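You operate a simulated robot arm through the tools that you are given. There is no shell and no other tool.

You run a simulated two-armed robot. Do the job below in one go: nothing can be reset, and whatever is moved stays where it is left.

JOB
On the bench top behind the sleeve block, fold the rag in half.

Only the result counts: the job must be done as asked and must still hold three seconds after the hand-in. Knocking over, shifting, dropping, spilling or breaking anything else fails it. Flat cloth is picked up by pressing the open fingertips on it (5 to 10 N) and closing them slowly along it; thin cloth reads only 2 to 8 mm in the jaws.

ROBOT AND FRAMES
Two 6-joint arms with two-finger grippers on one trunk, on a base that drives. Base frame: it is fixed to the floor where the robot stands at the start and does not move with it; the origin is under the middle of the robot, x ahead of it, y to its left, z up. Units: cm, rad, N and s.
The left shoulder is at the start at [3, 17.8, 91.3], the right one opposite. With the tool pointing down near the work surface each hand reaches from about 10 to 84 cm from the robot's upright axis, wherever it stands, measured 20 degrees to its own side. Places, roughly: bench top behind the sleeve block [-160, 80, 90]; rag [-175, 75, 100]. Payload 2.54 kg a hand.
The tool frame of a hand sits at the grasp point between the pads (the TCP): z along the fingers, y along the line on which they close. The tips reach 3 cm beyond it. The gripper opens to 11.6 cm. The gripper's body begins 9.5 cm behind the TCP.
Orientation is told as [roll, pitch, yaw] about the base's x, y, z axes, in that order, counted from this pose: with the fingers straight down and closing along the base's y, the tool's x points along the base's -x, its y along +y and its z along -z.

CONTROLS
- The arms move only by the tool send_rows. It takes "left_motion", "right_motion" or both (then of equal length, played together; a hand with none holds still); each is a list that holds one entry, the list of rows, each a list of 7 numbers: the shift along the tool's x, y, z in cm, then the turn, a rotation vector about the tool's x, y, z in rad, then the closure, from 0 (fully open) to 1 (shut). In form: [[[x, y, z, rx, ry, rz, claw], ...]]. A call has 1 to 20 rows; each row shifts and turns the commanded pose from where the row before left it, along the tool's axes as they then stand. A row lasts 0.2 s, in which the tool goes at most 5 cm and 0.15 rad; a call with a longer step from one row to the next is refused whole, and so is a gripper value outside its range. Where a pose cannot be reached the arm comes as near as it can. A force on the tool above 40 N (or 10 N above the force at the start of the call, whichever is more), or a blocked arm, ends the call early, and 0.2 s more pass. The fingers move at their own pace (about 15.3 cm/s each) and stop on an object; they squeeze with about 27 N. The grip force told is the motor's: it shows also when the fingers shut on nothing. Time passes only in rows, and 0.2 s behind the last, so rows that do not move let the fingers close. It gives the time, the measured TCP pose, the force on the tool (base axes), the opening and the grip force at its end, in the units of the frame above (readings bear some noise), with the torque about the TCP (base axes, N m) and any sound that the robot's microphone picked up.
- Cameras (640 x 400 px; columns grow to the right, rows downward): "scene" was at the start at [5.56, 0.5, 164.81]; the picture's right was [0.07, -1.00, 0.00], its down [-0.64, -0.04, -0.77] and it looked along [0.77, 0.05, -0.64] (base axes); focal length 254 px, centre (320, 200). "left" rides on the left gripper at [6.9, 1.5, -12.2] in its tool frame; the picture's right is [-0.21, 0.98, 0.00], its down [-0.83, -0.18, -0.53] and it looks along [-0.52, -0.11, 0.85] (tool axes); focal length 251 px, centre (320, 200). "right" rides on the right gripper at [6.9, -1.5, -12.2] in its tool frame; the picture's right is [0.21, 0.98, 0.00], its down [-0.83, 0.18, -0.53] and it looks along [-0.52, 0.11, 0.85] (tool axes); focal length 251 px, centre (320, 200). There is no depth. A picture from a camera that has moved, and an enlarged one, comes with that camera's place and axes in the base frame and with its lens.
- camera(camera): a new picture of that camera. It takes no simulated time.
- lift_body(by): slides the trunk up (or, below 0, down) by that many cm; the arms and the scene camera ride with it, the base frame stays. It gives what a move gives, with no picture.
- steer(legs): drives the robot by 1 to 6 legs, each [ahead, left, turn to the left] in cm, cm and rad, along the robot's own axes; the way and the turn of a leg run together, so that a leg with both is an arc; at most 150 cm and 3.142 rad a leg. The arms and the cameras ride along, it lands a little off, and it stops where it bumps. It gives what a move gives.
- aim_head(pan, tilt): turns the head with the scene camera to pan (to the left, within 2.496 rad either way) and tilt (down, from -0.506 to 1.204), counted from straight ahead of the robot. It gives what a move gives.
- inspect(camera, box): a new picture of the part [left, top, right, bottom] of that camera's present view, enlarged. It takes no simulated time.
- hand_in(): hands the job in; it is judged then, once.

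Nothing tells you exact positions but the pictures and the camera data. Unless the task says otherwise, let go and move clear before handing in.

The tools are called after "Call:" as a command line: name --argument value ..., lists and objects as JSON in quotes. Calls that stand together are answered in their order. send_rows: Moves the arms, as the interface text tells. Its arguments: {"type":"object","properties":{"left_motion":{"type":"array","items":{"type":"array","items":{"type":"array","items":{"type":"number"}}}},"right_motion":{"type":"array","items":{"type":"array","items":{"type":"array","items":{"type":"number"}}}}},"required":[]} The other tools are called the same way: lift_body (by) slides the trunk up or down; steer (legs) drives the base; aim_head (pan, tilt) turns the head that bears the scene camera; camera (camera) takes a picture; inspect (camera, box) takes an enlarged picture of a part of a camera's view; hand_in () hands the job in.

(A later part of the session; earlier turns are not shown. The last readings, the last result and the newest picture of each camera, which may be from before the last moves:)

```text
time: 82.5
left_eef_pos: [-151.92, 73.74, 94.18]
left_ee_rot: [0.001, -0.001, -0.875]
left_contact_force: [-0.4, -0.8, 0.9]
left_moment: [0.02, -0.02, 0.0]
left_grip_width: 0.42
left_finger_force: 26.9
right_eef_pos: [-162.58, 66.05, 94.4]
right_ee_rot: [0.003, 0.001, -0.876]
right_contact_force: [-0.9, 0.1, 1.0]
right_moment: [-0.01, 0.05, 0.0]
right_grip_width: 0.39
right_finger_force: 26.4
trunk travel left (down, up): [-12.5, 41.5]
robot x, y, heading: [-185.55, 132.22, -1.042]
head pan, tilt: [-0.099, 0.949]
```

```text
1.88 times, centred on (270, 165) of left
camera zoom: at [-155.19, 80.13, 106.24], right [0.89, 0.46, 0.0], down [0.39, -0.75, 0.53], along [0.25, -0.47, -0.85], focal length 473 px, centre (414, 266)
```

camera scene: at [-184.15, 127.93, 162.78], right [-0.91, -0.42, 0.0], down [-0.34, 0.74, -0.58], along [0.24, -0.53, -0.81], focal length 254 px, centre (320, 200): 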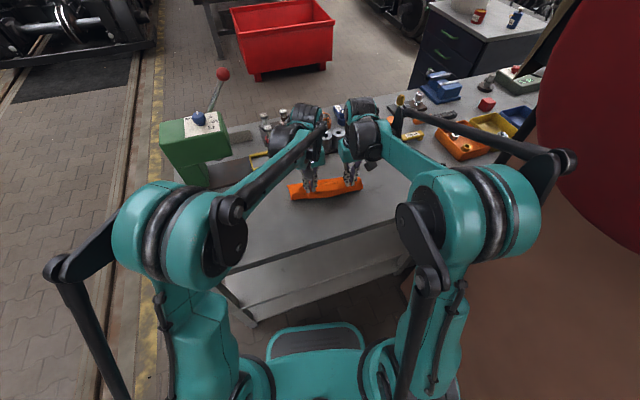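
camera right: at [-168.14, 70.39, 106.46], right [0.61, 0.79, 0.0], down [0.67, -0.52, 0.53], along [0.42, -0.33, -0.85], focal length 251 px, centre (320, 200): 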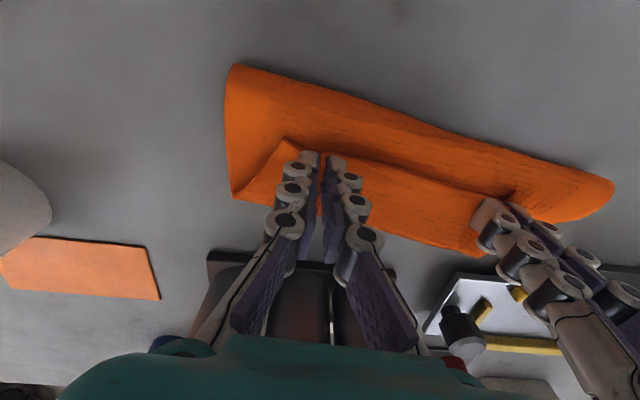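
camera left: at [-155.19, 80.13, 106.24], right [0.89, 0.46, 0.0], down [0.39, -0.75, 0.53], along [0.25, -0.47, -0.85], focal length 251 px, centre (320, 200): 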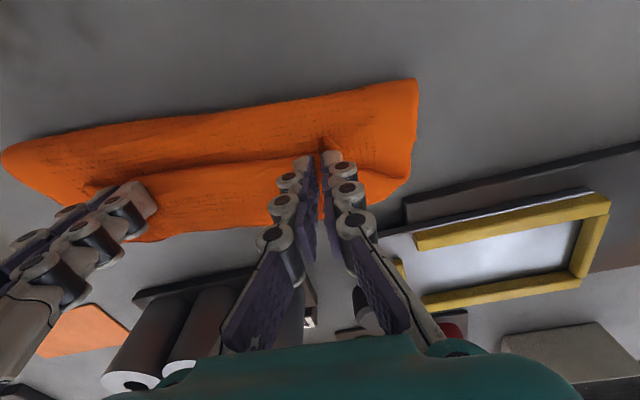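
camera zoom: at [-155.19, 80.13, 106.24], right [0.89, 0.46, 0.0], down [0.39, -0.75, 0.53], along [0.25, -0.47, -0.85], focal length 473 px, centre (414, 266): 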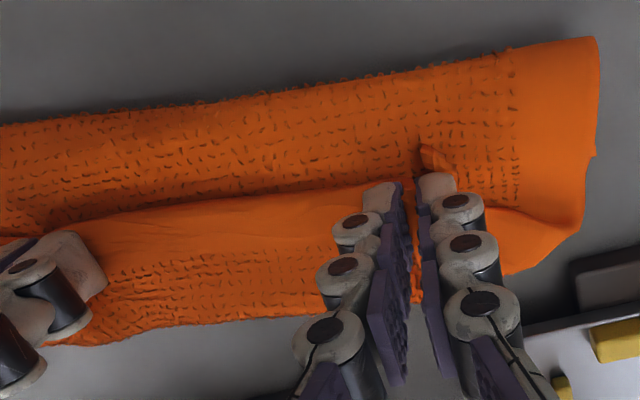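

I now understand: because the hands kept their orientation, the cloth leaves the jaws forwards and has formed an S-shape rather than a clean fold. I'll reverse the motion to lay the rag flat again, and then regrip with the jaws closing across the edge so that the cloth hangs down from the fingertips.

Call:
send_rows --right_motion '[[[0.5, 0, -1.1, 0, 0, 0, 1.0], [0.5, 0, -1.1, 0, 0, 0, 1.0], [0.5, 0, -1.1, 0, 0, 0, 1.0], [0.5, 0, -1.1, 0, 0, 0, 1.0], [0.5, 0, -1.1, 0, 0, 0, 1.0], [0.5, 0, -1.1, 0, 0, 0, 1.0], [1.5, 0.03, 0, 0, 0, 0, 1.0], [1.5, 0.03, 0, 0, 0, 0, 1.0], [1.5, 0.03, 0, 0, 0, 0, 1.0], [1.5, 0.03, 0, 0, 0, 0, 1.0], [1.5, 0.03, 0, 0, 0, 0, 1.0], [1.5, 0.03, 0, 0, 0, 0, 1.0], [0, 0, 0, 0, 0, 0, 1.0]]]' --left_motion '[[[0.5, 0, -1.1, 0, 0, 0, 1.0], [0.5, 0, -1.1, 0, 0, 0, 1.0], [0.5, 0, -1.1, 0, 0, 0, 1.0], [0.5, 0, -1.1, 0, 0, 0, 1.0], [0.5, 0, -1.1, 0, 0, 0, 1.0], [0.5, 0, -1.1, 0, 0, 0, 1.0], [1.5, 0.03, 0, 0, 0, 0, 1.0], [1.5, 0.03, 0, 0, 0, 0, 1.0], [1.5, 0.03, 0, 0, 0, 0, 1.0], [1.5, 0.03, 0, 0, 0, 0, 1.0], [1.5, 0.03, 0, 0, 0, 0, 1.0], [1.5, 0.03, 0, 0, 0, 0, 1.0], [0, 0, 0, 0, 0, 0, 1.0]]]'

Call:
camera --camera "right"

Call:
camera --camera "left"

Call:
inspect --camera "scene" --box '[250, 120, 410, 220]'

```text
time: 85.3
left_eef_pos: [-159.3, 83.24, 100.83]
left_ee_rot: [0.0, 0.002, -0.877]
left_contact_force: [-1.0, 0.0, 0.3]
left_moment: [0.0, 0.05, 0.01]
left_grip_width: 0.4
left_finger_force: 26.8
right_eef_pos: [-169.89, 75.52, 100.93]
right_ee_rot: [0.004, 0.002, -0.877]
right_contact_force: [0.4, 0.8, 0.9]
right_moment: [0.0, 0.03, 0.04]
right_grip_width: 0.4
right_finger_force: 26.8
trunk travel left (down, up): [-12.5, 41.5]
robot x, y, heading: [-185.56, 131.89, -1.035]
head pan, tilt: [-0.099, 0.949]
```

```text
taken
camera right: at [-175.51, 79.76, 113.13], right [0.61, 0.79, 0.0], down [0.67, -0.52, 0.53], along [0.42, -0.33, -0.85], focal length 251 px, centre (320, 200)
```

right: 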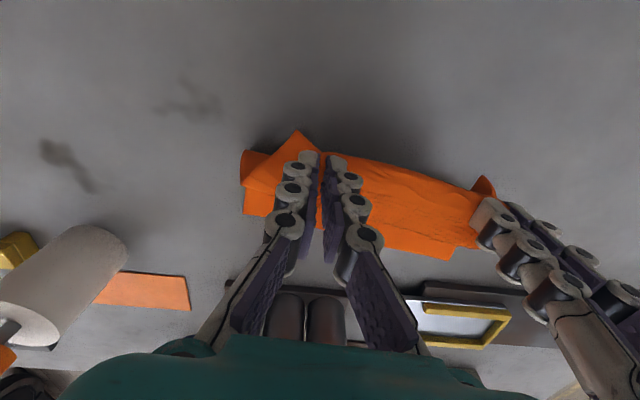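

```text
taken
camera left: at [-162.55, 89.51, 112.86], right [0.89, 0.46, 0.0], down [0.39, -0.75, 0.53], along [0.25, -0.47, -0.85], focal length 251 px, centre (320, 200)
```

left: 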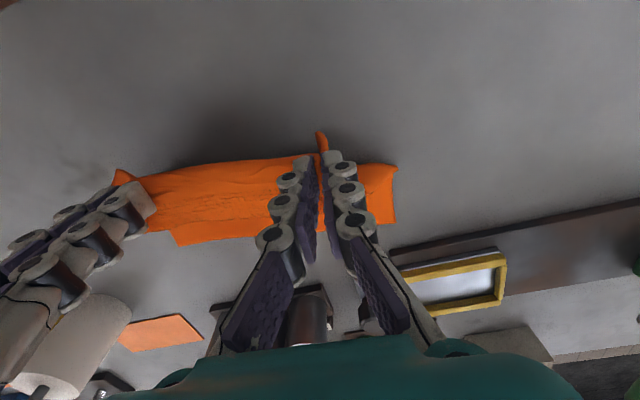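

```text
4.00 times, centred on (330, 170) of scene
camera zoom: at [-184.07, 127.81, 162.78], right [-0.91, -0.42, 0.0], down [-0.34, 0.74, -0.58], along [0.24, -0.53, -0.81], focal length 1015 px, centre (280, 320)
```

zoom: 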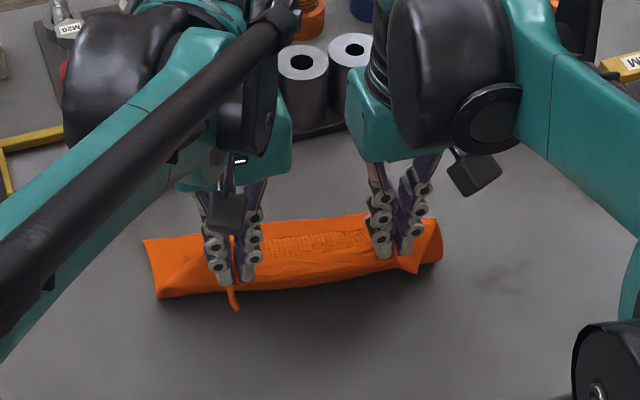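

Confirmed: the far edge is still near its original place (A≈(-168,63), D≈(-147,78)). I'll continue back down to lay the near half flat again.

Call:
send_rows --right_motion '[[[1.1, 0, 0.2, 0, 0, 0, 1.0], [1.1, 0, 0.4, 0, 0, 0, 1.0], [1.1, 0, 0.6, 0, 0, 0, 1.0], [1.1, 0, 0.8, 0, 0, 0, 1.0], [1.0, 0, 1.0, 0, 0, 0, 1.0], [0.9, 0, 1.1, 0, 0, 0, 1.0], [0.8, 0, 1.3, 0, 0, 0, 1.0], [0.7, 0, 1.2, 0, 0, 0, 1.0], [0, 0, 0, 0, 0, 0, 1.0]]]' --left_motion '[[[1.1, 0, 0.2, 0, 0, 0, 1.0], [1.1, 0, 0.4, 0, 0, 0, 1.0], [1.1, 0, 0.6, 0, 0, 0, 1.0], [1.1, 0, 0.8, 0, 0, 0, 1.0], [1.0, 0, 1.0, 0, 0, 0, 1.0], [0.9, 0, 1.1, 0, 0, 0, 1.0], [0.8, 0, 1.3, 0, 0, 0, 1.0], [0.7, 0, 1.2, 0, 0, 0, 1.0], [0, 0, 0, 0, 0, 0, 1.0]]]'

Call:
camera --camera "right"

Call:
camera --camera "left"

```text
time: 87.3
left_eef_pos: [-164.67, 89.21, 94.34]
left_ee_rot: [-0.001, 0.0, -0.876]
left_contact_force: [-0.2, 0.2, -0.5]
left_moment: [-0.01, -0.03, -0.01]
left_grip_width: 0.42
left_finger_force: 27.1
right_eef_pos: [-175.04, 81.39, 94.32]
right_ee_rot: [0.005, 0.0, -0.875]
right_contact_force: [0.0, 1.2, -0.4]
right_moment: [-0.04, 0.03, 0.01]
right_grip_width: 0.42
right_finger_force: 27.6
trunk travel left (down, up): [-12.5, 41.5]
robot x, y, heading: [-185.2, 132.15, -1.037]
head pan, tilt: [-0.099, 0.949]
```

```text
taken
camera right: at [-180.61, 85.78, 106.48], right [0.61, 0.79, 0.0], down [0.67, -0.52, 0.53], along [0.42, -0.33, -0.85], focal length 251 px, centre (320, 200)
```

right: 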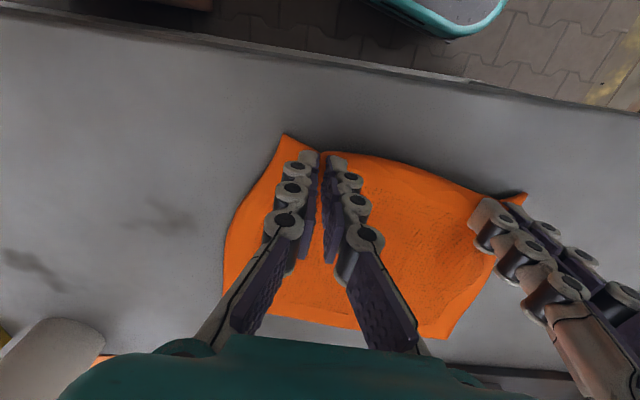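

```text
taken
camera left: at [-167.85, 95.38, 106.38], right [0.89, 0.46, 0.0], down [0.39, -0.75, 0.53], along [0.25, -0.47, -0.85], focal length 251 px, centre (320, 200)
```

left: 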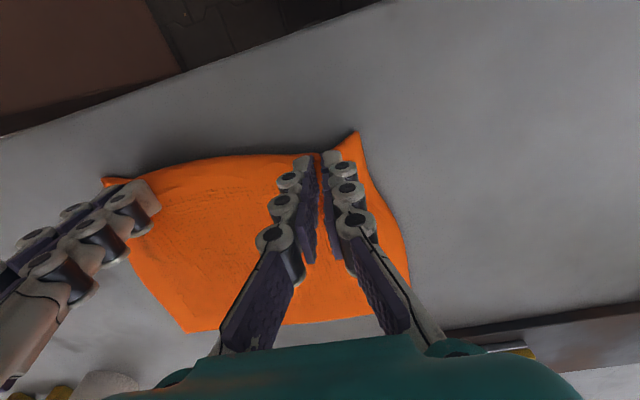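

The rag is nearly flat again. I'll set it down and open both grippers slowly while moving the hands slightly apart to smooth out the gathers.

Call:
send_rows --right_motion '[[[0, 0, 0.5, 0, 0, 0, 1.0], [0, 0, 0.4, 0, 0, 0, 1.0], [0, -0.15, 0, 0, 0, 0, 0.97], [0, -0.15, 0, 0, 0, 0, 0.94], [0, -0.15, 0, 0, 0, 0, 0.9], [0, -0.2, 0, 0, 0, 0, 0.86], [0, -0.2, 0, 0, 0, 0, 0.82], [0, -0.2, 0, 0, 0, 0, 0.78], [0, -0.2, 0, 0, 0, 0, 0.74], [0, -0.2, 0, 0, 0, 0, 0.7], [0, -0.2, 0, 0, 0, 0, 0.66], [0, -0.2, 0, 0, 0, 0, 0.62], [0, 0, -0.3, 0, 0, 0, 0.6], [0, 0, -1.0, 0, 0, 0, 0.58], [0, 0, -1.5, 0, 0, 0, 0.57], [0, 0, 0, 0, 0, 0, 0.57]]]' --left_motion '[[[0, 0, 0.5, 0, 0, 0, 1.0], [0, 0, 0.4, 0, 0, 0, 1.0], [0, 0.15, 0, 0, 0, 0, 0.97], [0, 0.15, 0, 0, 0, 0, 0.94], [0, 0.15, 0, 0, 0, 0, 0.9], [0, 0.2, 0, 0, 0, 0, 0.86], [0, 0.2, 0, 0, 0, 0, 0.82], [0, 0.2, 0, 0, 0, 0, 0.78], [0, 0.2, 0, 0, 0, 0, 0.74], [0, 0.2, 0, 0, 0, 0, 0.7], [0, 0.2, 0, 0, 0, 0, 0.66], [0, 0.2, 0, 0, 0, 0, 0.62], [0, 0, -0.3, 0, 0, 0, 0.6], [0, 0, -1.0, 0, 0, 0, 0.58], [0, 0, -1.5, 0, 0, 0, 0.57], [0, 0, 0, 0, 0, 0, 0.57]]]'

Call:
camera --camera "right"

Call:
camera --camera "left"

```text
time: 90.7
left_eef_pos: [-163.22, 90.42, 96.21]
left_ee_rot: [0.0, 0.0, -0.874]
left_contact_force: [-0.1, -0.7, 0.5]
left_moment: [0.02, 0.01, -0.03]
left_grip_width: 4.99
left_finger_force: 0.0
right_eef_pos: [-176.47, 80.14, 96.19]
right_ee_rot: [0.003, 0.0, -0.875]
right_contact_force: [-1.1, 0.7, 0.3]
right_moment: [0.01, -0.02, -0.01]
right_grip_width: 5.0
right_finger_force: 0.1
trunk travel left (down, up): [-12.5, 41.5]
robot x, y, heading: [-185.95, 132.14, -1.038]
head pan, tilt: [-0.099, 0.949]
```

```text
taken
camera right: at [-182.12, 84.49, 108.4], right [0.61, 0.79, 0.0], down [0.67, -0.52, 0.53], along [0.42, -0.33, -0.85], focal length 251 px, centre (320, 200)
```

right: 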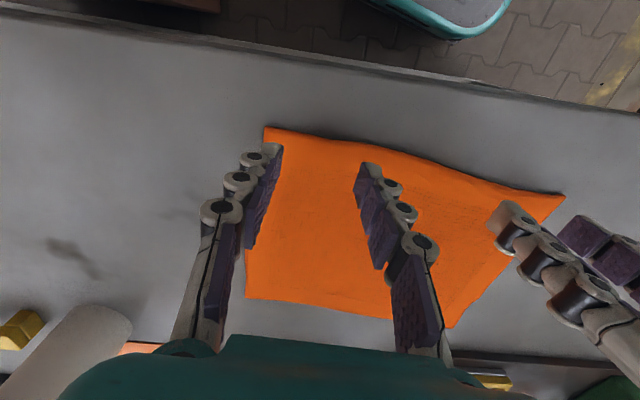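

```text
taken
camera left: at [-166.4, 96.63, 108.24], right [0.89, 0.46, 0.0], down [0.39, -0.75, 0.53], along [0.25, -0.47, -0.85], focal length 251 px, centre (320, 200)
```

left: 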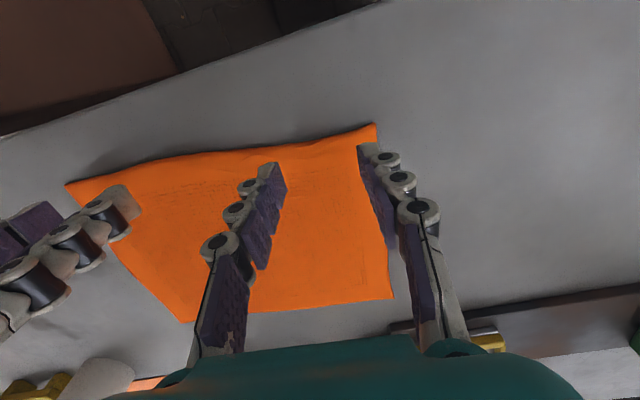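

The rag is flat again: B(-180.6,78.1), C(-160.8,94.1), A(-168.1,63.3), D(-148,79.2). I'll raise the hands and turn each gripper 90° so the jaws close across the near edge, with their cameras facing outwards.

Call:
send_rows --right_motion '[[[0, 0, -1.5, 0, 0, 0, 0.57], [0, 0, -1.5, 0, 0, 0, 0.57], [0, 0, 0, 0, 0, -0.1433, 0.6], [0, 0, 0, 0, 0, -0.1433, 0.62], [0, 0, 0, 0, 0, -0.1433, 0.64], [0, 0, 0, 0, 0, -0.1433, 0.655], [0, 0, 0, 0, 0, -0.1433, 0.655], [0, 0, 0, 0, 0, -0.1433, 0.655], [0, 0, 0, 0, 0, -0.1433, 0.655], [0, 0, 0, 0, 0, -0.1433, 0.655], [0, 0, 0, 0, 0, -0.1433, 0.655], [0, 0, 0, 0, 0, -0.1433, 0.655], [0, 0, 0, 0, 0, -0.1433, 0.655], [0, 0, 0, 0, 0, 0, 0.655]]]' --left_motion '[[[0, 0, -1.5, 0, 0, 0, 0.57], [0, 0, -1.5, 0, 0, 0, 0.57], [0, 0, 0, 0, 0, 0.1423, 0.6], [0, 0, 0, 0, 0, 0.1423, 0.62], [0, 0, 0, 0, 0, 0.1423, 0.64], [0, 0, 0, 0, 0, 0.1423, 0.655], [0, 0, 0, 0, 0, 0.1423, 0.655], [0, 0, 0, 0, 0, 0.1423, 0.655], [0, 0, 0, 0, 0, 0.1423, 0.655], [0, 0, 0, 0, 0, 0.1423, 0.655], [0, 0, 0, 0, 0, 0.1423, 0.655], [0, 0, 0, 0, 0, 0.1423, 0.655], [0, 0, 0, 0, 0, 0.1423, 0.655], [0, 0, 0, 0, 0, 0, 0.655]]]'

Call:
camera --camera "scene"

Call:
camera --camera "right"

Call:
camera --camera "left"

```text
time: 93.7
left_eef_pos: [-163.05, 90.34, 99.19]
left_ee_rot: [0.0, -0.001, -2.442]
left_contact_force: [0.4, 1.1, 0.1]
left_moment: [0.02, -0.01, 0.02]
left_grip_width: 4.01
left_finger_force: 0.0
right_eef_pos: [-176.48, 80.12, 99.27]
right_ee_rot: [-0.001, -0.004, 0.702]
right_contact_force: [0.9, 0.1, 0.8]
right_moment: [-0.02, -0.03, -0.01]
right_grip_width: 3.99
right_finger_force: 0.0
trunk travel left (down, up): [-12.5, 41.5]
robot x, y, heading: [-185.84, 132.37, -1.041]
head pan, tilt: [-0.099, 0.949]
```

```text
taken
camera scene: at [-184.12, 127.89, 162.78], right [-0.91, -0.42, 0.0], down [-0.34, 0.74, -0.58], along [0.24, -0.53, -0.81], focal length 254 px, centre (320, 200)
```

scene: 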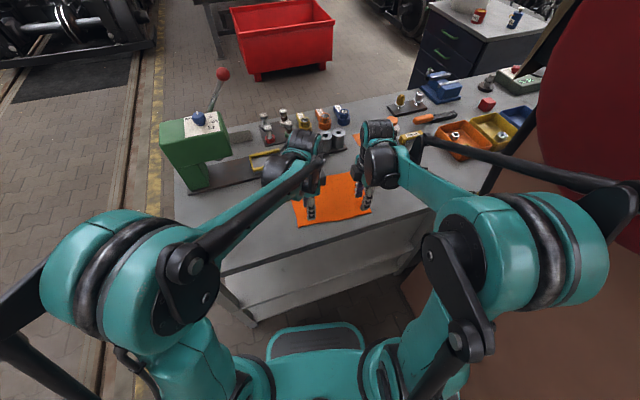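

```text
taken
camera right: at [-180.83, 74.58, 111.39], right [-0.79, 0.61, 0.0], down [0.51, 0.67, 0.54], along [0.33, 0.43, -0.84], focal length 251 px, centre (320, 200)
```

right: 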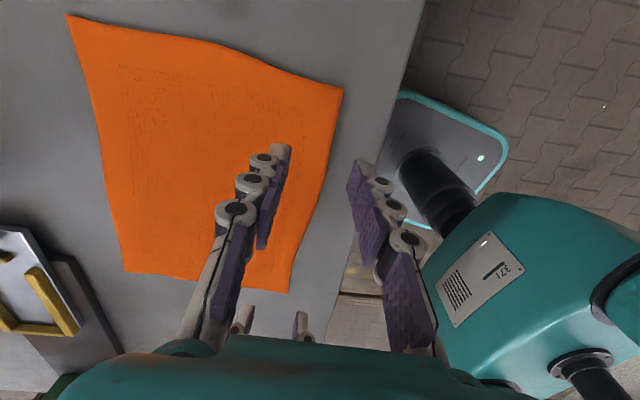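

```text
taken
camera left: at [-156.74, 93.6, 111.23], right [0.46, -0.89, 0.0], down [-0.75, -0.39, 0.53], along [-0.47, -0.25, -0.85], focal length 251 px, centre (320, 200)
```

left: 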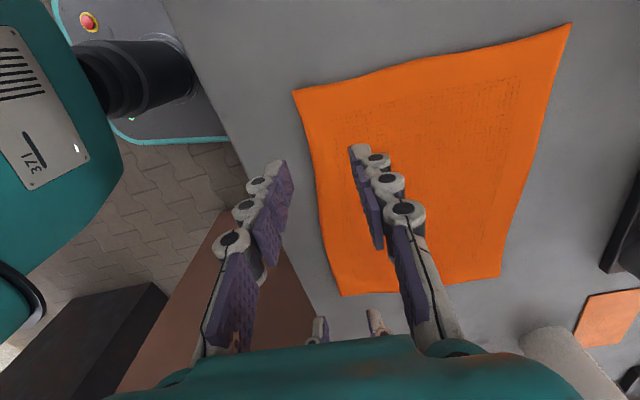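

Both grippers are now turned across the edge and the views confirm the rag's corners. I'll move to about 3 cm in from corners B and C along the edge, with both fingers of each hand over the cloth's edge zone, and lower to just above it.

Call:
send_rows --right_motion '[[[0.3, -0.35, 0.5, 0, 0, 0, 0.655], [0.3, -0.35, 1.0, 0, 0, 0, 0.655], [0.3, -0.35, 1.0, 0, 0, 0, 0.655], [0.3, -0.35, 1.2, 0, 0, 0, 0.655], [0.28, -0.36, 1.2, 0, 0, 0, 0.655], [0, 0, 0, 0, 0, 0, 0.655]]]' --left_motion '[[[0.24, 0.26, 0.5, 0, 0, 0, 0.655], [0.24, 0.26, 1.0, 0, 0, 0, 0.655], [0.24, 0.26, 1.0, 0, 0, 0, 0.655], [0.23, 0.26, 1.2, 0, 0, 0, 0.655], [0.23, 0.27, 1.2, 0, 0, 0, 0.655], [0, 0, 0, 0, 0, 0, 0.655]]]'

Call:
camera --camera "right"

Call:
camera --camera "left"

```text
time: 95.1
left_eef_pos: [-161.26, 90.02, 94.19]
left_ee_rot: [0.001, -0.001, -2.442]
left_contact_force: [0.9, -0.5, 0.3]
left_moment: [-0.01, 0.03, -0.01]
left_grip_width: 3.98
left_finger_force: 0.1
right_eef_pos: [-176.51, 77.82, 94.4]
right_ee_rot: [0.0, -0.004, 0.7]
right_contact_force: [-0.4, -0.2, -0.1]
right_moment: [0.02, 0.02, -0.01]
right_grip_width: 3.96
right_finger_force: 0.0
trunk travel left (down, up): [-12.5, 41.5]
robot x, y, heading: [-185.46, 132.11, -1.037]
head pan, tilt: [-0.099, 0.949]
```

```text
taken
camera right: at [-180.85, 72.22, 106.49], right [-0.79, 0.61, 0.0], down [0.51, 0.67, 0.54], along [0.33, 0.43, -0.84], focal length 251 px, centre (320, 200)
```

right: 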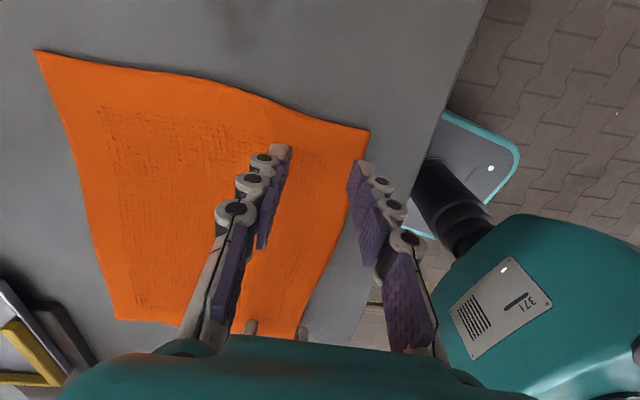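

```text
taken
camera left: at [-155.01, 93.34, 106.23], right [0.47, -0.89, 0.0], down [-0.75, -0.39, 0.53], along [-0.47, -0.25, -0.85], focal length 251 px, centre (320, 200)
```

left: 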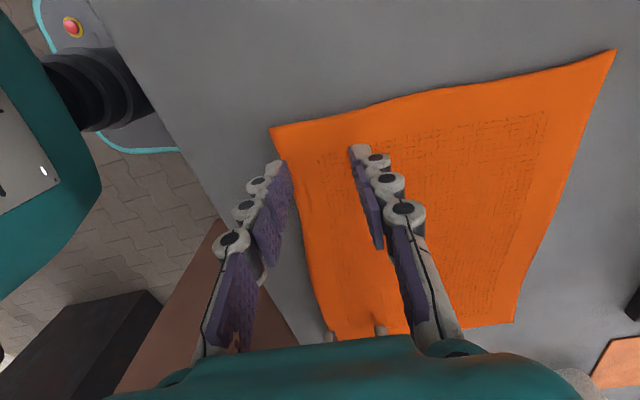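

Both outer fingers sit right at the edge zone as wanted. Lowering to contact in small steps.

Call:
send_rows --right_motion '[[[0, 0, 0.3, 0, 0, 0, 0.655], [0, 0, 0.3, 0, 0, 0, 0.655], [0, 0, 0.2, 0, 0, 0, 0.655], [0, 0, 0.1, 0, 0, 0, 0.655], [0, 0, 0, 0, 0, 0, 0.655]]]' --left_motion '[[[0, 0, 0.2, 0, 0, 0, 0.655], [0, 0, 0.2, 0, 0, 0, 0.655], [0, 0, 0.15, 0, 0, 0, 0.655], [0, 0, 0.1, 0, 0, 0, 0.655], [0, 0, 0, 0, 0, 0, 0.655]]]'

```text
time: 96.3
left_eef_pos: [-161.44, 90.06, 93.54]
left_ee_rot: [-0.001, 0.0, -2.442]
left_contact_force: [-0.1, 0.5, 0.3]
left_moment: [-0.01, 0.0, -0.02]
left_grip_width: 3.99
left_finger_force: 0.0
right_eef_pos: [-176.58, 78.05, 93.34]
right_ee_rot: [0.001, -0.002, 0.701]
right_contact_force: [0.4, -0.6, 1.8]
right_moment: [0.04, 0.03, 0.03]
right_grip_width: 4.03
right_finger_force: 0.1
trunk travel left (down, up): [-12.5, 41.5]
robot x, y, heading: [-185.65, 132.12, -1.037]
head pan, tilt: [-0.099, 0.949]
```

Call:
send_rows --right_motion '[[[0, 0, 0.08, 0, 0, 0, 0.655], [0, 0, 0.04, 0, 0, 0, 0.655], [0, 0, 0, 0, 0, 0, 0.655]]]' --left_motion '[[[0, 0, 0.1, 0, 0, 0, 0.655], [0, 0, 0.08, 0, 0, 0, 0.655], [0, 0, 0, 0, 0, 0, 0.655]]]'

```text
time: 97.1
left_eef_pos: [-161.36, 90.1, 93.46]
left_ee_rot: [0.0, -0.001, -2.443]
left_contact_force: [0.3, -0.6, 0.8]
left_moment: [-0.01, -0.01, 0.01]
left_grip_width: 4.0
left_finger_force: 0.3
right_eef_pos: [-176.5, 77.94, 93.27]
right_ee_rot: [0.001, -0.002, 0.7]
right_contact_force: [-0.8, -1.0, 8.1]
right_moment: [0.0, 0.08, 0.01]
right_grip_width: 4.06
right_finger_force: 0.1
trunk travel left (down, up): [-12.5, 41.5]
robot x, y, heading: [-185.82, 131.97, -1.039]
head pan, tilt: [-0.099, 0.949]
```

The right is at about 8 N; the left needs another millimetre or so.

Call:
send_rows --left_motion '[[[0, 0, 0.08, 0, 0, 0, 0.655], [0, 0, 0.06, 0, 0, 0, 0.655], [0, 0, 0, 0, 0, 0, 0.655]]]'

```text
time: 97.9
left_eef_pos: [-161.27, 90.13, 93.26]
left_ee_rot: [0.002, 0.0, -2.443]
left_contact_force: [-0.3, -1.2, 4.5]
left_moment: [-0.04, -0.03, -0.03]
left_grip_width: 4.03
left_finger_force: 0.6
right_eef_pos: [-176.5, 77.98, 93.25]
right_ee_rot: [0.0, -0.001, 0.701]
right_contact_force: [-0.8, -0.6, 6.8]
right_moment: [-0.03, -0.02, -0.02]
right_grip_width: 4.08
right_finger_force: 0.6
trunk travel left (down, up): [-12.5, 41.5]
robot x, y, heading: [-185.8, 131.95, -1.039]
head pan, tilt: [-0.099, 0.949]
```

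Close to range; I'll add a touch of pressure and close both slowly halfway.

Call:
send_rows --right_motion '[[[0, 0, 0.03, 0, 0, 0, 0.655], [0, 0, 0, 0, 0, 0, 0.67], [0, 0, 0, 0, 0, 0, 0.69], [0, 0, 0, 0, 0, 0, 0.71], [0, 0, 0, 0, 0, 0, 0.73], [0, 0, 0, 0, 0, 0, 0.75], [0, 0, 0, 0, 0, 0, 0.77], [0, 0, 0, 0, 0, 0, 0.79]]]' --left_motion '[[[0, 0, 0.06, 0, 0, 0, 0.655], [0, 0, 0, 0, 0, 0, 0.67], [0, 0, 0, 0, 0, 0, 0.69], [0, 0, 0, 0, 0, 0, 0.71], [0, 0, 0, 0, 0, 0, 0.73], [0, 0, 0, 0, 0, 0, 0.75], [0, 0, 0, 0, 0, 0, 0.77], [0, 0, 0, 0, 0, 0, 0.79]]]'

Call:
camera --camera "right"

Call:
camera --camera "left"

```text
time: 99.7
left_eef_pos: [-161.28, 90.23, 93.28]
left_ee_rot: [0.001, 0.0, -2.444]
left_contact_force: [-0.2, -0.1, 6.7]
left_moment: [-0.01, -0.02, 0.02]
left_grip_width: 2.44
left_finger_force: 0.0
right_eef_pos: [-176.43, 77.99, 93.27]
right_ee_rot: [-0.001, -0.002, 0.7]
right_contact_force: [0.4, 0.2, 5.8]
right_moment: [0.07, 0.0, -0.01]
right_grip_width: 2.38
right_finger_force: 0.0
trunk travel left (down, up): [-12.5, 41.5]
robot x, y, heading: [-185.71, 131.74, -1.04]
head pan, tilt: [-0.099, 0.949]
```

```text
taken
camera right: at [-180.84, 72.44, 105.47], right [-0.79, 0.61, 0.0], down [0.51, 0.67, 0.54], along [0.33, 0.42, -0.84], focal length 251 px, centre (320, 200)
```

right: 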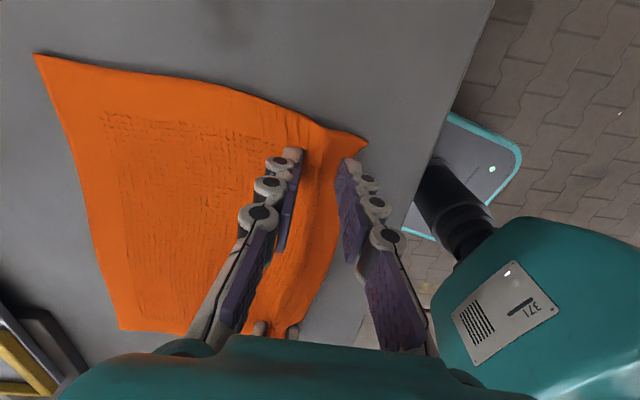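

```text
taken
camera left: at [-155.09, 93.41, 105.27], right [0.47, -0.89, 0.0], down [-0.75, -0.39, 0.53], along [-0.47, -0.25, -0.85], focal length 251 px, centre (320, 200)
```

left: 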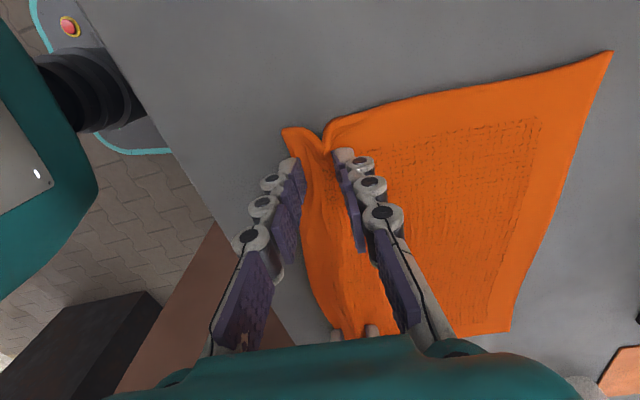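

A ridge is forming nicely between the fingers of both hands and along the whole edge. I'll finish closing.

Call:
send_rows --right_motion '[[[0, 0, 0.02, 0, 0, 0, 0.81], [0, 0, 0, 0, 0, 0, 0.83], [0, 0, 0, 0, 0, 0, 0.85], [0, 0, 0, 0, 0, 0, 0.87], [0, 0, 0, 0, 0, 0, 0.89], [0, 0, 0, 0, 0, 0, 0.91], [0, 0, 0, 0, 0, 0, 0.93], [0, 0, 0, 0, 0, 0, 0.95], [0, 0, 0, 0, 0, 0, 0.97], [0, 0, 0, 0, 0, 0, 1.0], [0, 0, 0, 0, 0, 0, 1.0], [0, 0, 0, 0, 0, 0, 1.0]]]' --left_motion '[[[0, 0, 0.02, 0, 0, 0, 0.81], [0, 0, 0, 0, 0, 0, 0.83], [0, 0, 0, 0, 0, 0, 0.85], [0, 0, 0, 0, 0, 0, 0.87], [0, 0, 0, 0, 0, 0, 0.89], [0, 0, 0, 0, 0, 0, 0.91], [0, 0, 0, 0, 0, 0, 0.93], [0, 0, 0, 0, 0, 0, 0.95], [0, 0, 0, 0, 0, 0, 0.97], [0, 0, 0, 0, 0, 0, 1.0], [0, 0, 0, 0, 0, 0, 1.0], [0, 0, 0, 0, 0, 0, 1.0]]]'

Call:
camera --camera "right"

Call:
camera --camera "left"

```text
time: 102.3
left_eef_pos: [-161.3, 90.12, 93.2]
left_ee_rot: [0.0, 0.0, -2.443]
left_contact_force: [-1.4, -0.1, 3.5]
left_moment: [0.0, 0.01, -0.03]
left_grip_width: 0.35
left_finger_force: 27.5
right_eef_pos: [-176.54, 78.08, 93.3]
right_ee_rot: [0.002, -0.003, 0.701]
right_contact_force: [1.1, 0.3, 1.5]
right_moment: [0.02, -0.02, 0.01]
right_grip_width: 0.44
right_finger_force: 27.5
trunk travel left (down, up): [-12.5, 41.5]
robot x, y, heading: [-185.78, 131.74, -1.037]
head pan, tilt: [-0.099, 0.949]
```

```text
taken
camera right: at [-180.78, 72.43, 105.39], right [-0.79, 0.61, 0.0], down [0.51, 0.67, 0.54], along [0.33, 0.43, -0.84], focal length 251 px, centre (320, 200)
```

right: 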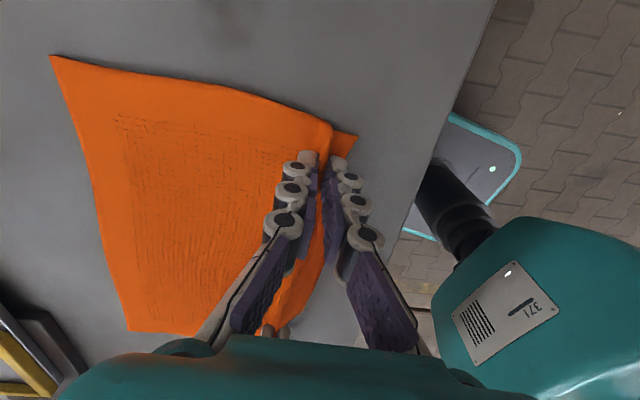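

```text
taken
camera left: at [-155.05, 93.39, 105.27], right [0.47, -0.89, 0.0], down [-0.75, -0.39, 0.53], along [-0.47, -0.25, -0.85], focal length 251 px, centre (320, 200)
```

left: 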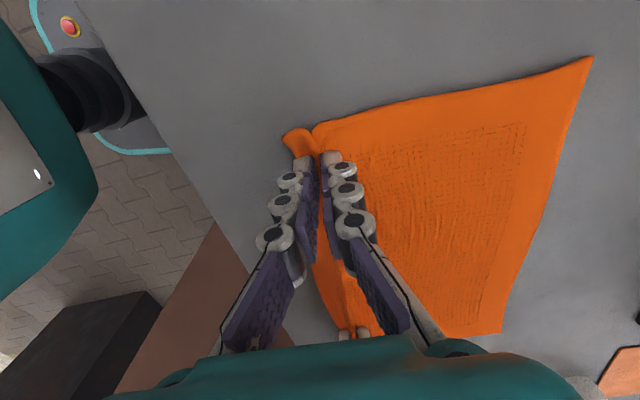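

Both hands hold the ridge (0.35 and 0.44 cm), and the far edge is at A(-169.2,64.4), D(-149.1,80.4). For a half fold the grip points must travel about 10.7 cm forward; I'll lift first and check.

Call:
send_rows --right_motion '[[[0, 0, -1.0, 0, 0, 0, 1.0], [0, -0.1, -1.0, 0, 0, 0, 1.0], [0, -0.2, -1.0, 0, 0, 0, 1.0], [0, -0.4, -0.9, 0, 0, 0, 1.0], [0, -0.6, -0.8, 0, 0, 0, 1.0], [0, -0.7, -0.6, 0, 0, 0, 1.0], [0, -0.8, -0.4, 0, 0, 0, 1.0], [0, -0.9, -0.2, 0, 0, 0, 1.0], [0, 0, 0, 0, 0, 0, 1.0]]]' --left_motion '[[[0, 0, -1.0, 0, 0, 0, 1.0], [0, 0.1, -1.0, 0, 0, 0, 1.0], [0, 0.2, -1.0, 0, 0, 0, 1.0], [0, 0.4, -0.9, 0, 0, 0, 1.0], [0, 0.6, -0.8, 0, 0, 0, 1.0], [0, 0.7, -0.6, 0, 0, 0, 1.0], [0, 0.8, -0.4, 0, 0, 0, 1.0], [0, 0.9, -0.2, 0, 0, 0, 1.0], [0, 0, 0, 0, 0, 0, 1.0]]]'

Call:
camera --camera "right"

Call:
camera --camera "left"

Call:
inspect --camera "scene" --box '[250, 130, 410, 230]'

```text
time: 104.3
left_eef_pos: [-158.89, 87.34, 99.1]
left_ee_rot: [0.002, 0.0, -2.442]
left_contact_force: [-1.1, -0.7, -0.3]
left_moment: [-0.06, 0.01, -0.01]
left_grip_width: 0.33
left_finger_force: 26.7
right_eef_pos: [-174.16, 75.24, 99.15]
right_ee_rot: [-0.001, -0.004, 0.7]
right_contact_force: [0.3, 0.1, 0.5]
right_moment: [-0.02, 0.04, -0.01]
right_grip_width: 0.44
right_finger_force: 26.8
trunk travel left (down, up): [-12.5, 41.5]
robot x, y, heading: [-185.56, 131.68, -1.04]
head pan, tilt: [-0.099, 0.949]
```

```text
taken
camera right: at [-178.52, 69.67, 111.32], right [-0.79, 0.61, 0.0], down [0.51, 0.67, 0.54], along [0.33, 0.43, -0.84], focal length 251 px, centre (320, 200)
```

right: 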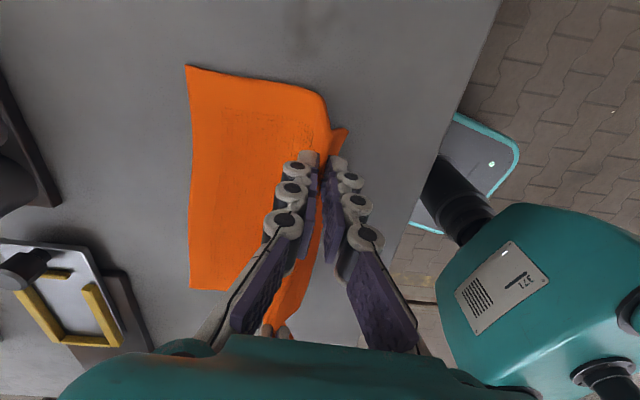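

```text
taken
camera left: at [-152.64, 90.6, 111.13], right [0.47, -0.89, 0.0], down [-0.75, -0.39, 0.53], along [-0.47, -0.25, -0.85], focal length 251 px, centre (320, 200)
```

left: 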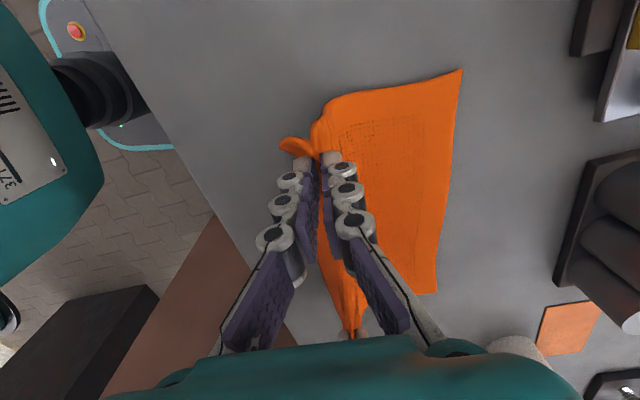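

```text
4.00 times, centred on (330, 180) of scene
camera zoom: at [-184.15, 127.92, 162.78], right [-0.91, -0.42, 0.0], down [-0.34, 0.74, -0.58], along [0.24, -0.53, -0.81], focal length 1015 px, centre (280, 280)
```

zoom: 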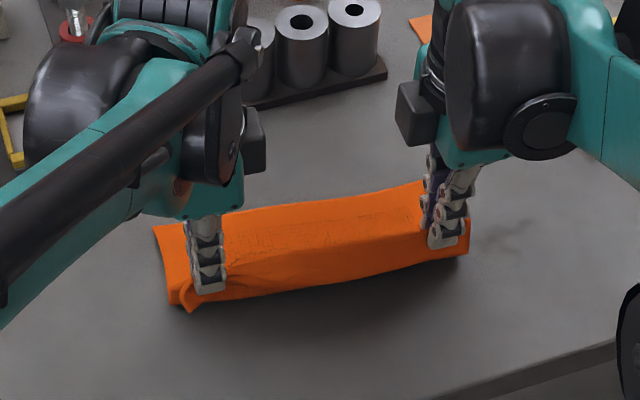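

The edge is held straight and the far edge hasn't moved. I'll carry it forward another 6.6 cm while descending to about 2 cm above the lower layer.

Call:
send_rows --right_motion '[[[0, -0.9, 0, 0, 0, 0, 1.0], [0, -1.0, 0, 0, 0, 0, 1.0], [0, -1.0, -0.0, 0, 0, 0, 1.0], [0, -1.0, 0.2, 0, 0, 0, 1.0], [0, -0.9, 0.4, 0, 0, 0, 1.0], [0, -0.8, 0.6, 0, 0, 0, 1.0], [0, -0.6, 0.8, 0, 0, 0, 1.0], [0, -0.4, 0.9, 0, 0, 0, 1.0], [0, 0, 0.6, 0, 0, 0, 1.0], [0, 0, 0, 0, 0, 0, 1.0]]]' --left_motion '[[[0, 0.9, 0, 0, 0, 0, 1.0], [0, 1.0, 0, 0, 0, 0, 1.0], [0, 1.0, 0, 0, 0, 0, 1.0], [0, 1.0, 0.2, 0, 0, 0, 1.0], [0, 0.9, 0.4, 0, 0, 0, 1.0], [0, 0.8, 0.6, 0, 0, 0, 1.0], [0, 0.6, 0.8, 0, 0, 0, 1.0], [0, 0.4, 0.9, 0, 0, 0, 1.0], [0, 0, 0.6, 0, 0, 0, 1.0], [0, 0, 0, 0, 0, 0, 1.0]]]'

Call:
camera --camera "right"

Call:
camera --camera "left"

Call:
inspect --camera "scene" --box '[250, 120, 410, 220]'

```text
time: 106.5
left_eef_pos: [-154.72, 82.07, 95.71]
left_ee_rot: [0.0, 0.001, -2.443]
left_contact_force: [-0.9, -1.1, 0.5]
left_moment: [-0.01, -0.01, 0.04]
left_grip_width: 0.34
left_finger_force: 27.3
right_eef_pos: [-169.8, 70.02, 95.85]
right_ee_rot: [-0.001, -0.004, 0.699]
right_contact_force: [0.2, -0.2, -0.5]
right_moment: [0.02, -0.04, 0.0]
right_grip_width: 0.44
right_finger_force: 27.1
trunk travel left (down, up): [-12.5, 41.5]
robot x, y, heading: [-185.71, 131.71, -1.037]
head pan, tilt: [-0.099, 0.949]
```

```text
taken
camera right: at [-174.18, 64.38, 107.91], right [-0.79, 0.61, 0.0], down [0.51, 0.67, 0.54], along [0.33, 0.43, -0.84], focal length 251 px, centre (320, 200)
```

right: 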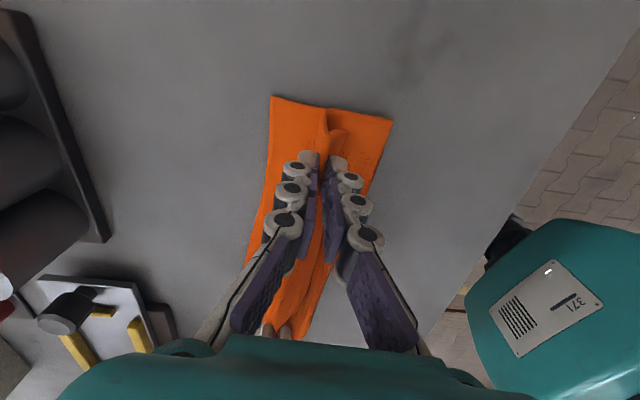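

```text
taken
camera left: at [-148.37, 85.42, 107.68], right [0.47, -0.89, 0.0], down [-0.75, -0.39, 0.53], along [-0.47, -0.25, -0.85], focal length 251 px, centre (320, 200)
```

left: 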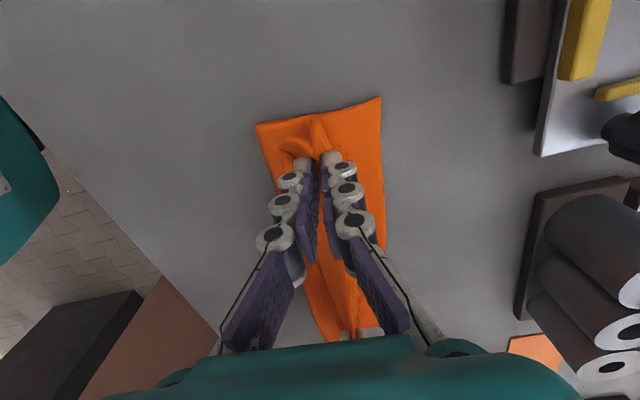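

```text
4.00 times, centred on (330, 170) of scene
camera zoom: at [-184.11, 127.87, 162.78], right [-0.91, -0.42, 0.0], down [-0.34, 0.74, -0.58], along [0.24, -0.53, -0.81], focal length 1015 px, centre (280, 320)
```

zoom: 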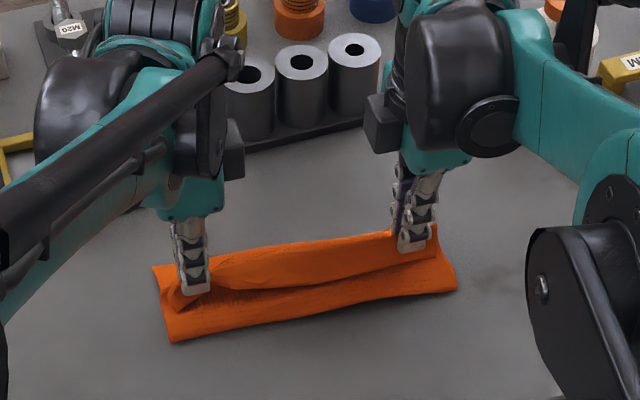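

The geometry is now right: the grips are about 4 cm short of the far edge, and the free 4.4 cm strip should unroll forward onto it. I'll lower a bit more, then open the jaws gently and look.

Call:
send_rows --right_motion '[[[0, -0.1, 0.5, 0, 0, 0, 1.0], [0, 0, 0.5, 0, 0, 0, 1.0], [0, 0, 0, 0, 0, 0, 0.97], [0, 0, 0, 0, 0, 0, 0.92], [0, 0, 0, 0, 0, 0, 0.86], [0, 0, 0, 0, 0, 0, 0.8], [0, 0, 0, 0, 0, 0, 0.74], [0, 0, 0, 0, 0, 0, 0.68], [0, 0, 0, 0, 0, 0, 0.62], [0, 0, 0, 0, 0, 0, 0.62]]]' --left_motion '[[[0, 0.1, 0.5, 0, 0, 0, 1.0], [0, 0, 0.5, 0, 0, 0, 1.0], [0, 0, 0, 0, 0, 0, 0.97], [0, 0, 0, 0, 0, 0, 0.92], [0, 0, 0, 0, 0, 0, 0.86], [0, 0, 0, 0, 0, 0, 0.8], [0, 0, 0, 0, 0, 0, 0.74], [0, 0, 0, 0, 0, 0, 0.68], [0, 0, 0, 0, 0, 0, 0.62], [0, 0, 0, 0, 0, 0, 0.62]]]'

Call:
camera --camera "right"

Call:
camera --camera "left"

Call:
inspect --camera "scene" --box '[250, 120, 410, 220]'

```text
time: 108.7
left_eef_pos: [-154.63, 82.18, 94.56]
left_ee_rot: [0.001, 0.0, -2.441]
left_contact_force: [-0.1, -0.3, 0.5]
left_moment: [-0.02, 0.01, 0.0]
left_grip_width: 4.42
left_finger_force: 0.1
right_eef_pos: [-169.96, 70.0, 94.73]
right_ee_rot: [0.0, -0.004, 0.702]
right_contact_force: [-0.2, 0.1, 0.2]
right_moment: [0.01, -0.02, -0.02]
right_grip_width: 4.44
right_finger_force: 0.0
trunk travel left (down, up): [-12.5, 41.5]
robot x, y, heading: [-185.96, 132.06, -1.037]
head pan, tilt: [-0.099, 0.949]
```

```text
taken
camera right: at [-174.2, 64.4, 106.79], right [-0.79, 0.61, 0.0], down [0.51, 0.67, 0.54], along [0.33, 0.43, -0.84], focal length 251 px, centre (320, 200)
```

right: 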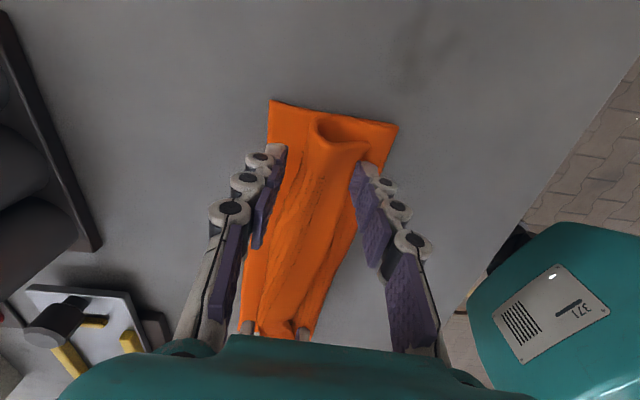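

```text
taken
camera left: at [-148.35, 85.43, 106.63], right [0.47, -0.89, 0.0], down [-0.75, -0.39, 0.53], along [-0.47, -0.25, -0.85], focal length 251 px, centre (320, 200)
```

left: 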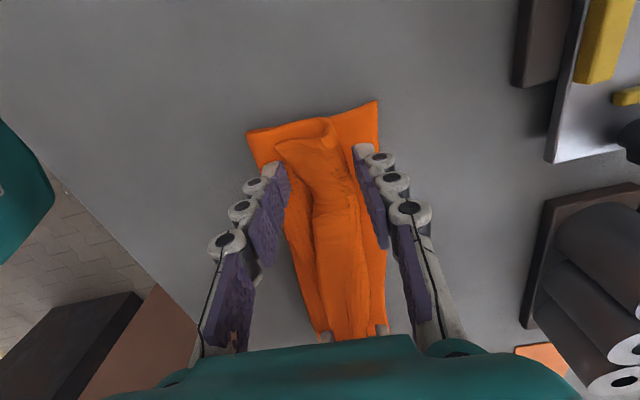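

```text
4.00 times, centred on (330, 170) of scene
camera zoom: at [-184.12, 127.88, 162.78], right [-0.91, -0.42, 0.0], down [-0.34, 0.74, -0.58], along [0.24, -0.53, -0.81], focal length 1015 px, centre (280, 320)
```

zoom: 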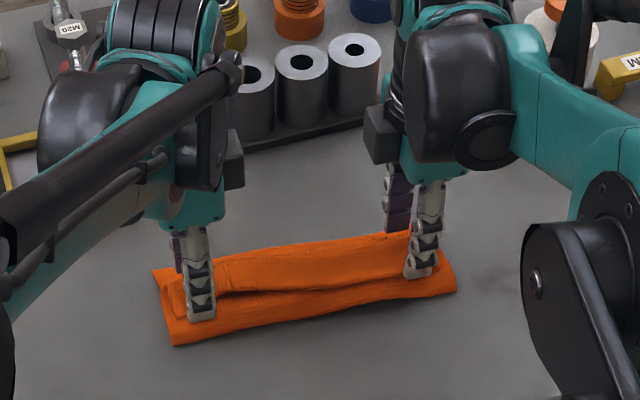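

The edge is released but stayed curled back in a small roll on top of the lower half. I'll zoom in to see exactly how the curl lies before flipping it forward.

Call:
inspect --camera "right" --box '[220, 80, 420, 220]'

Call:
inspect --camera "left" --box '[230, 80, 430, 220]'

Call:
inspect --camera "scene" --box '[280, 170, 370, 215]'

```text
2.86 times, centred on (320, 150) of right
camera zoom: at [-174.2, 64.4, 106.79], right [-0.79, 0.61, 0.0], down [0.51, 0.67, 0.54], along [0.33, 0.43, -0.84], focal length 718 px, centre (320, 343)
```

zoom: 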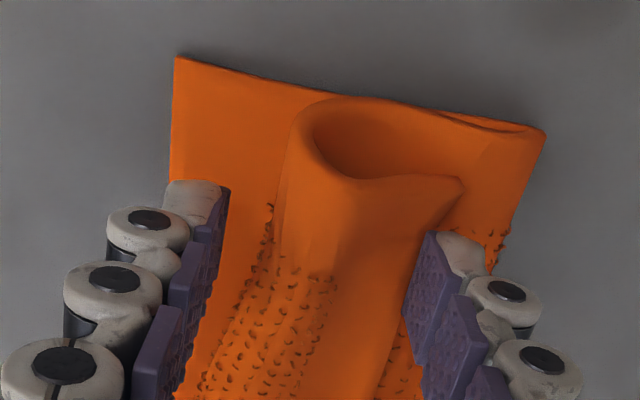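

```text
2.86 times, centred on (330, 150) of left
camera zoom: at [-148.35, 85.43, 106.63], right [0.47, -0.89, 0.0], down [-0.75, -0.39, 0.53], along [-0.47, -0.25, -0.85], focal length 718 px, centre (291, 343)
```

zoom: 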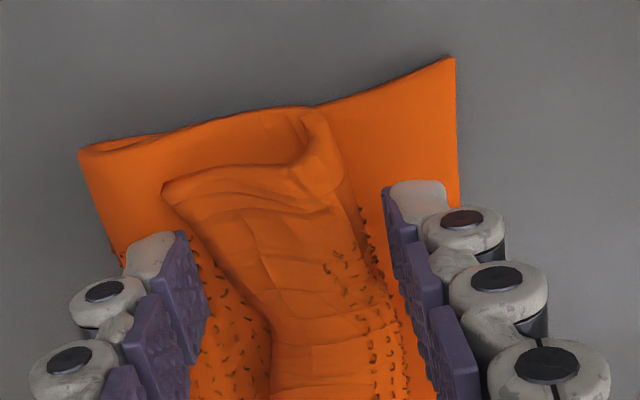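

```text
7.11 times, centred on (325, 192) of scene
camera zoom: at [-184.12, 127.88, 162.78], right [-0.91, -0.42, 0.0], down [-0.34, 0.74, -0.58], along [0.24, -0.53, -0.81], focal length 1804 px, centre (284, 253)
```

zoom: 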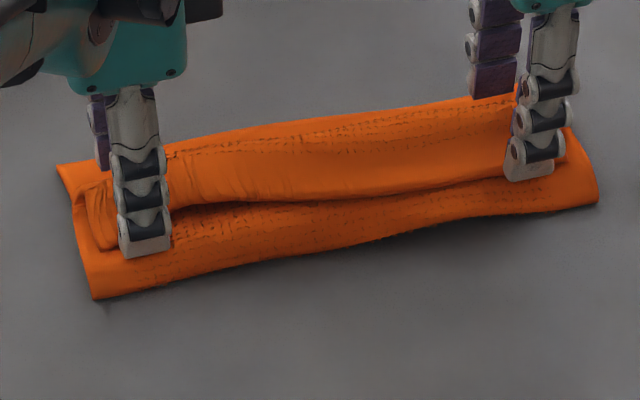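

The curl is clear now: near fold is good and thin, but the last 4 cm lies folded back towards me, and the fold sits about 1.5 cm too far forward. I'll regrip this roll, shift it back about 3 cm to centre the fold, then work on unrolling the strip forward.

Call:
send_rows --right_motion '[[[0, 0, 0.4, 0, 0, 0, 0.62], [0, 0, 0, 0, 0, 0, 0.68], [0, 0, 0, 0, 0, 0, 0.74], [0, 0, 0, 0, 0, 0, 0.8], [0, 0, 0, 0, 0, 0, 0.86], [0, 0, 0, 0, 0, 0, 0.92], [0, 0, 0, 0, 0, 0, 1.0], [0, 0, 0, 0, 0, 0, 1.0], [0, 0, 0, 0, 0, 0, 1.0]]]' --left_motion '[[[0, 0, 0.3, 0, 0, 0, 0.62], [0, 0, 0, 0, 0, 0, 0.68], [0, 0, 0, 0, 0, 0, 0.74], [0, 0, 0, 0, 0, 0, 0.8], [0, 0, 0, 0, 0, 0, 0.86], [0, 0, 0, 0, 0, 0, 0.92], [0, 0, 0, 0, 0, 0, 1.0], [0, 0, 0, 0, 0, 0, 1.0], [0, 0, 0, 0, 0, 0, 1.0]]]'

Call:
inspect --camera "right" --box '[220, 80, 420, 220]'

Call:
inspect --camera "left" --box '[230, 80, 430, 220]'

```text
time: 110.7
left_eef_pos: [-154.67, 82.19, 94.3]
left_ee_rot: [-0.001, 0.001, -2.441]
left_contact_force: [0.1, 0.0, -0.4]
left_moment: [0.0, 0.0, 0.02]
left_grip_width: 0.49
left_finger_force: 27.1
right_eef_pos: [-169.94, 69.99, 94.14]
right_ee_rot: [0.0, -0.002, 0.699]
right_contact_force: [-0.3, 1.0, 1.4]
right_moment: [0.02, 0.01, -0.02]
right_grip_width: 0.55
right_finger_force: 26.8
trunk travel left (down, up): [-12.5, 41.5]
robot x, y, heading: [-185.33, 131.92, -1.036]
head pan, tilt: [-0.099, 0.949]
```

```text
2.86 times, centred on (320, 150) of right
camera zoom: at [-174.15, 64.39, 106.37], right [-0.79, 0.61, 0.0], down [0.51, 0.67, 0.54], along [0.33, 0.43, -0.84], focal length 718 px, centre (320, 343)
```

zoom: 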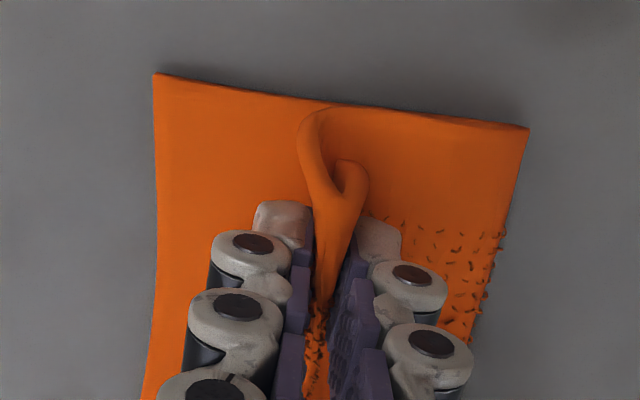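

```text
2.86 times, centred on (330, 150) of left
camera zoom: at [-148.34, 85.43, 106.38], right [0.47, -0.89, 0.0], down [-0.75, -0.39, 0.53], along [-0.47, -0.25, -0.85], focal length 718 px, centre (291, 343)
```

zoom: 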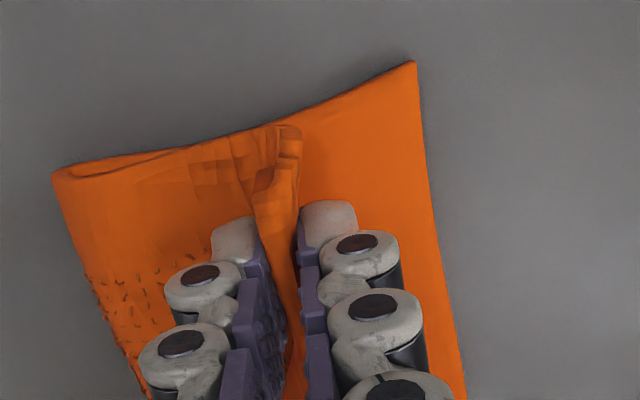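

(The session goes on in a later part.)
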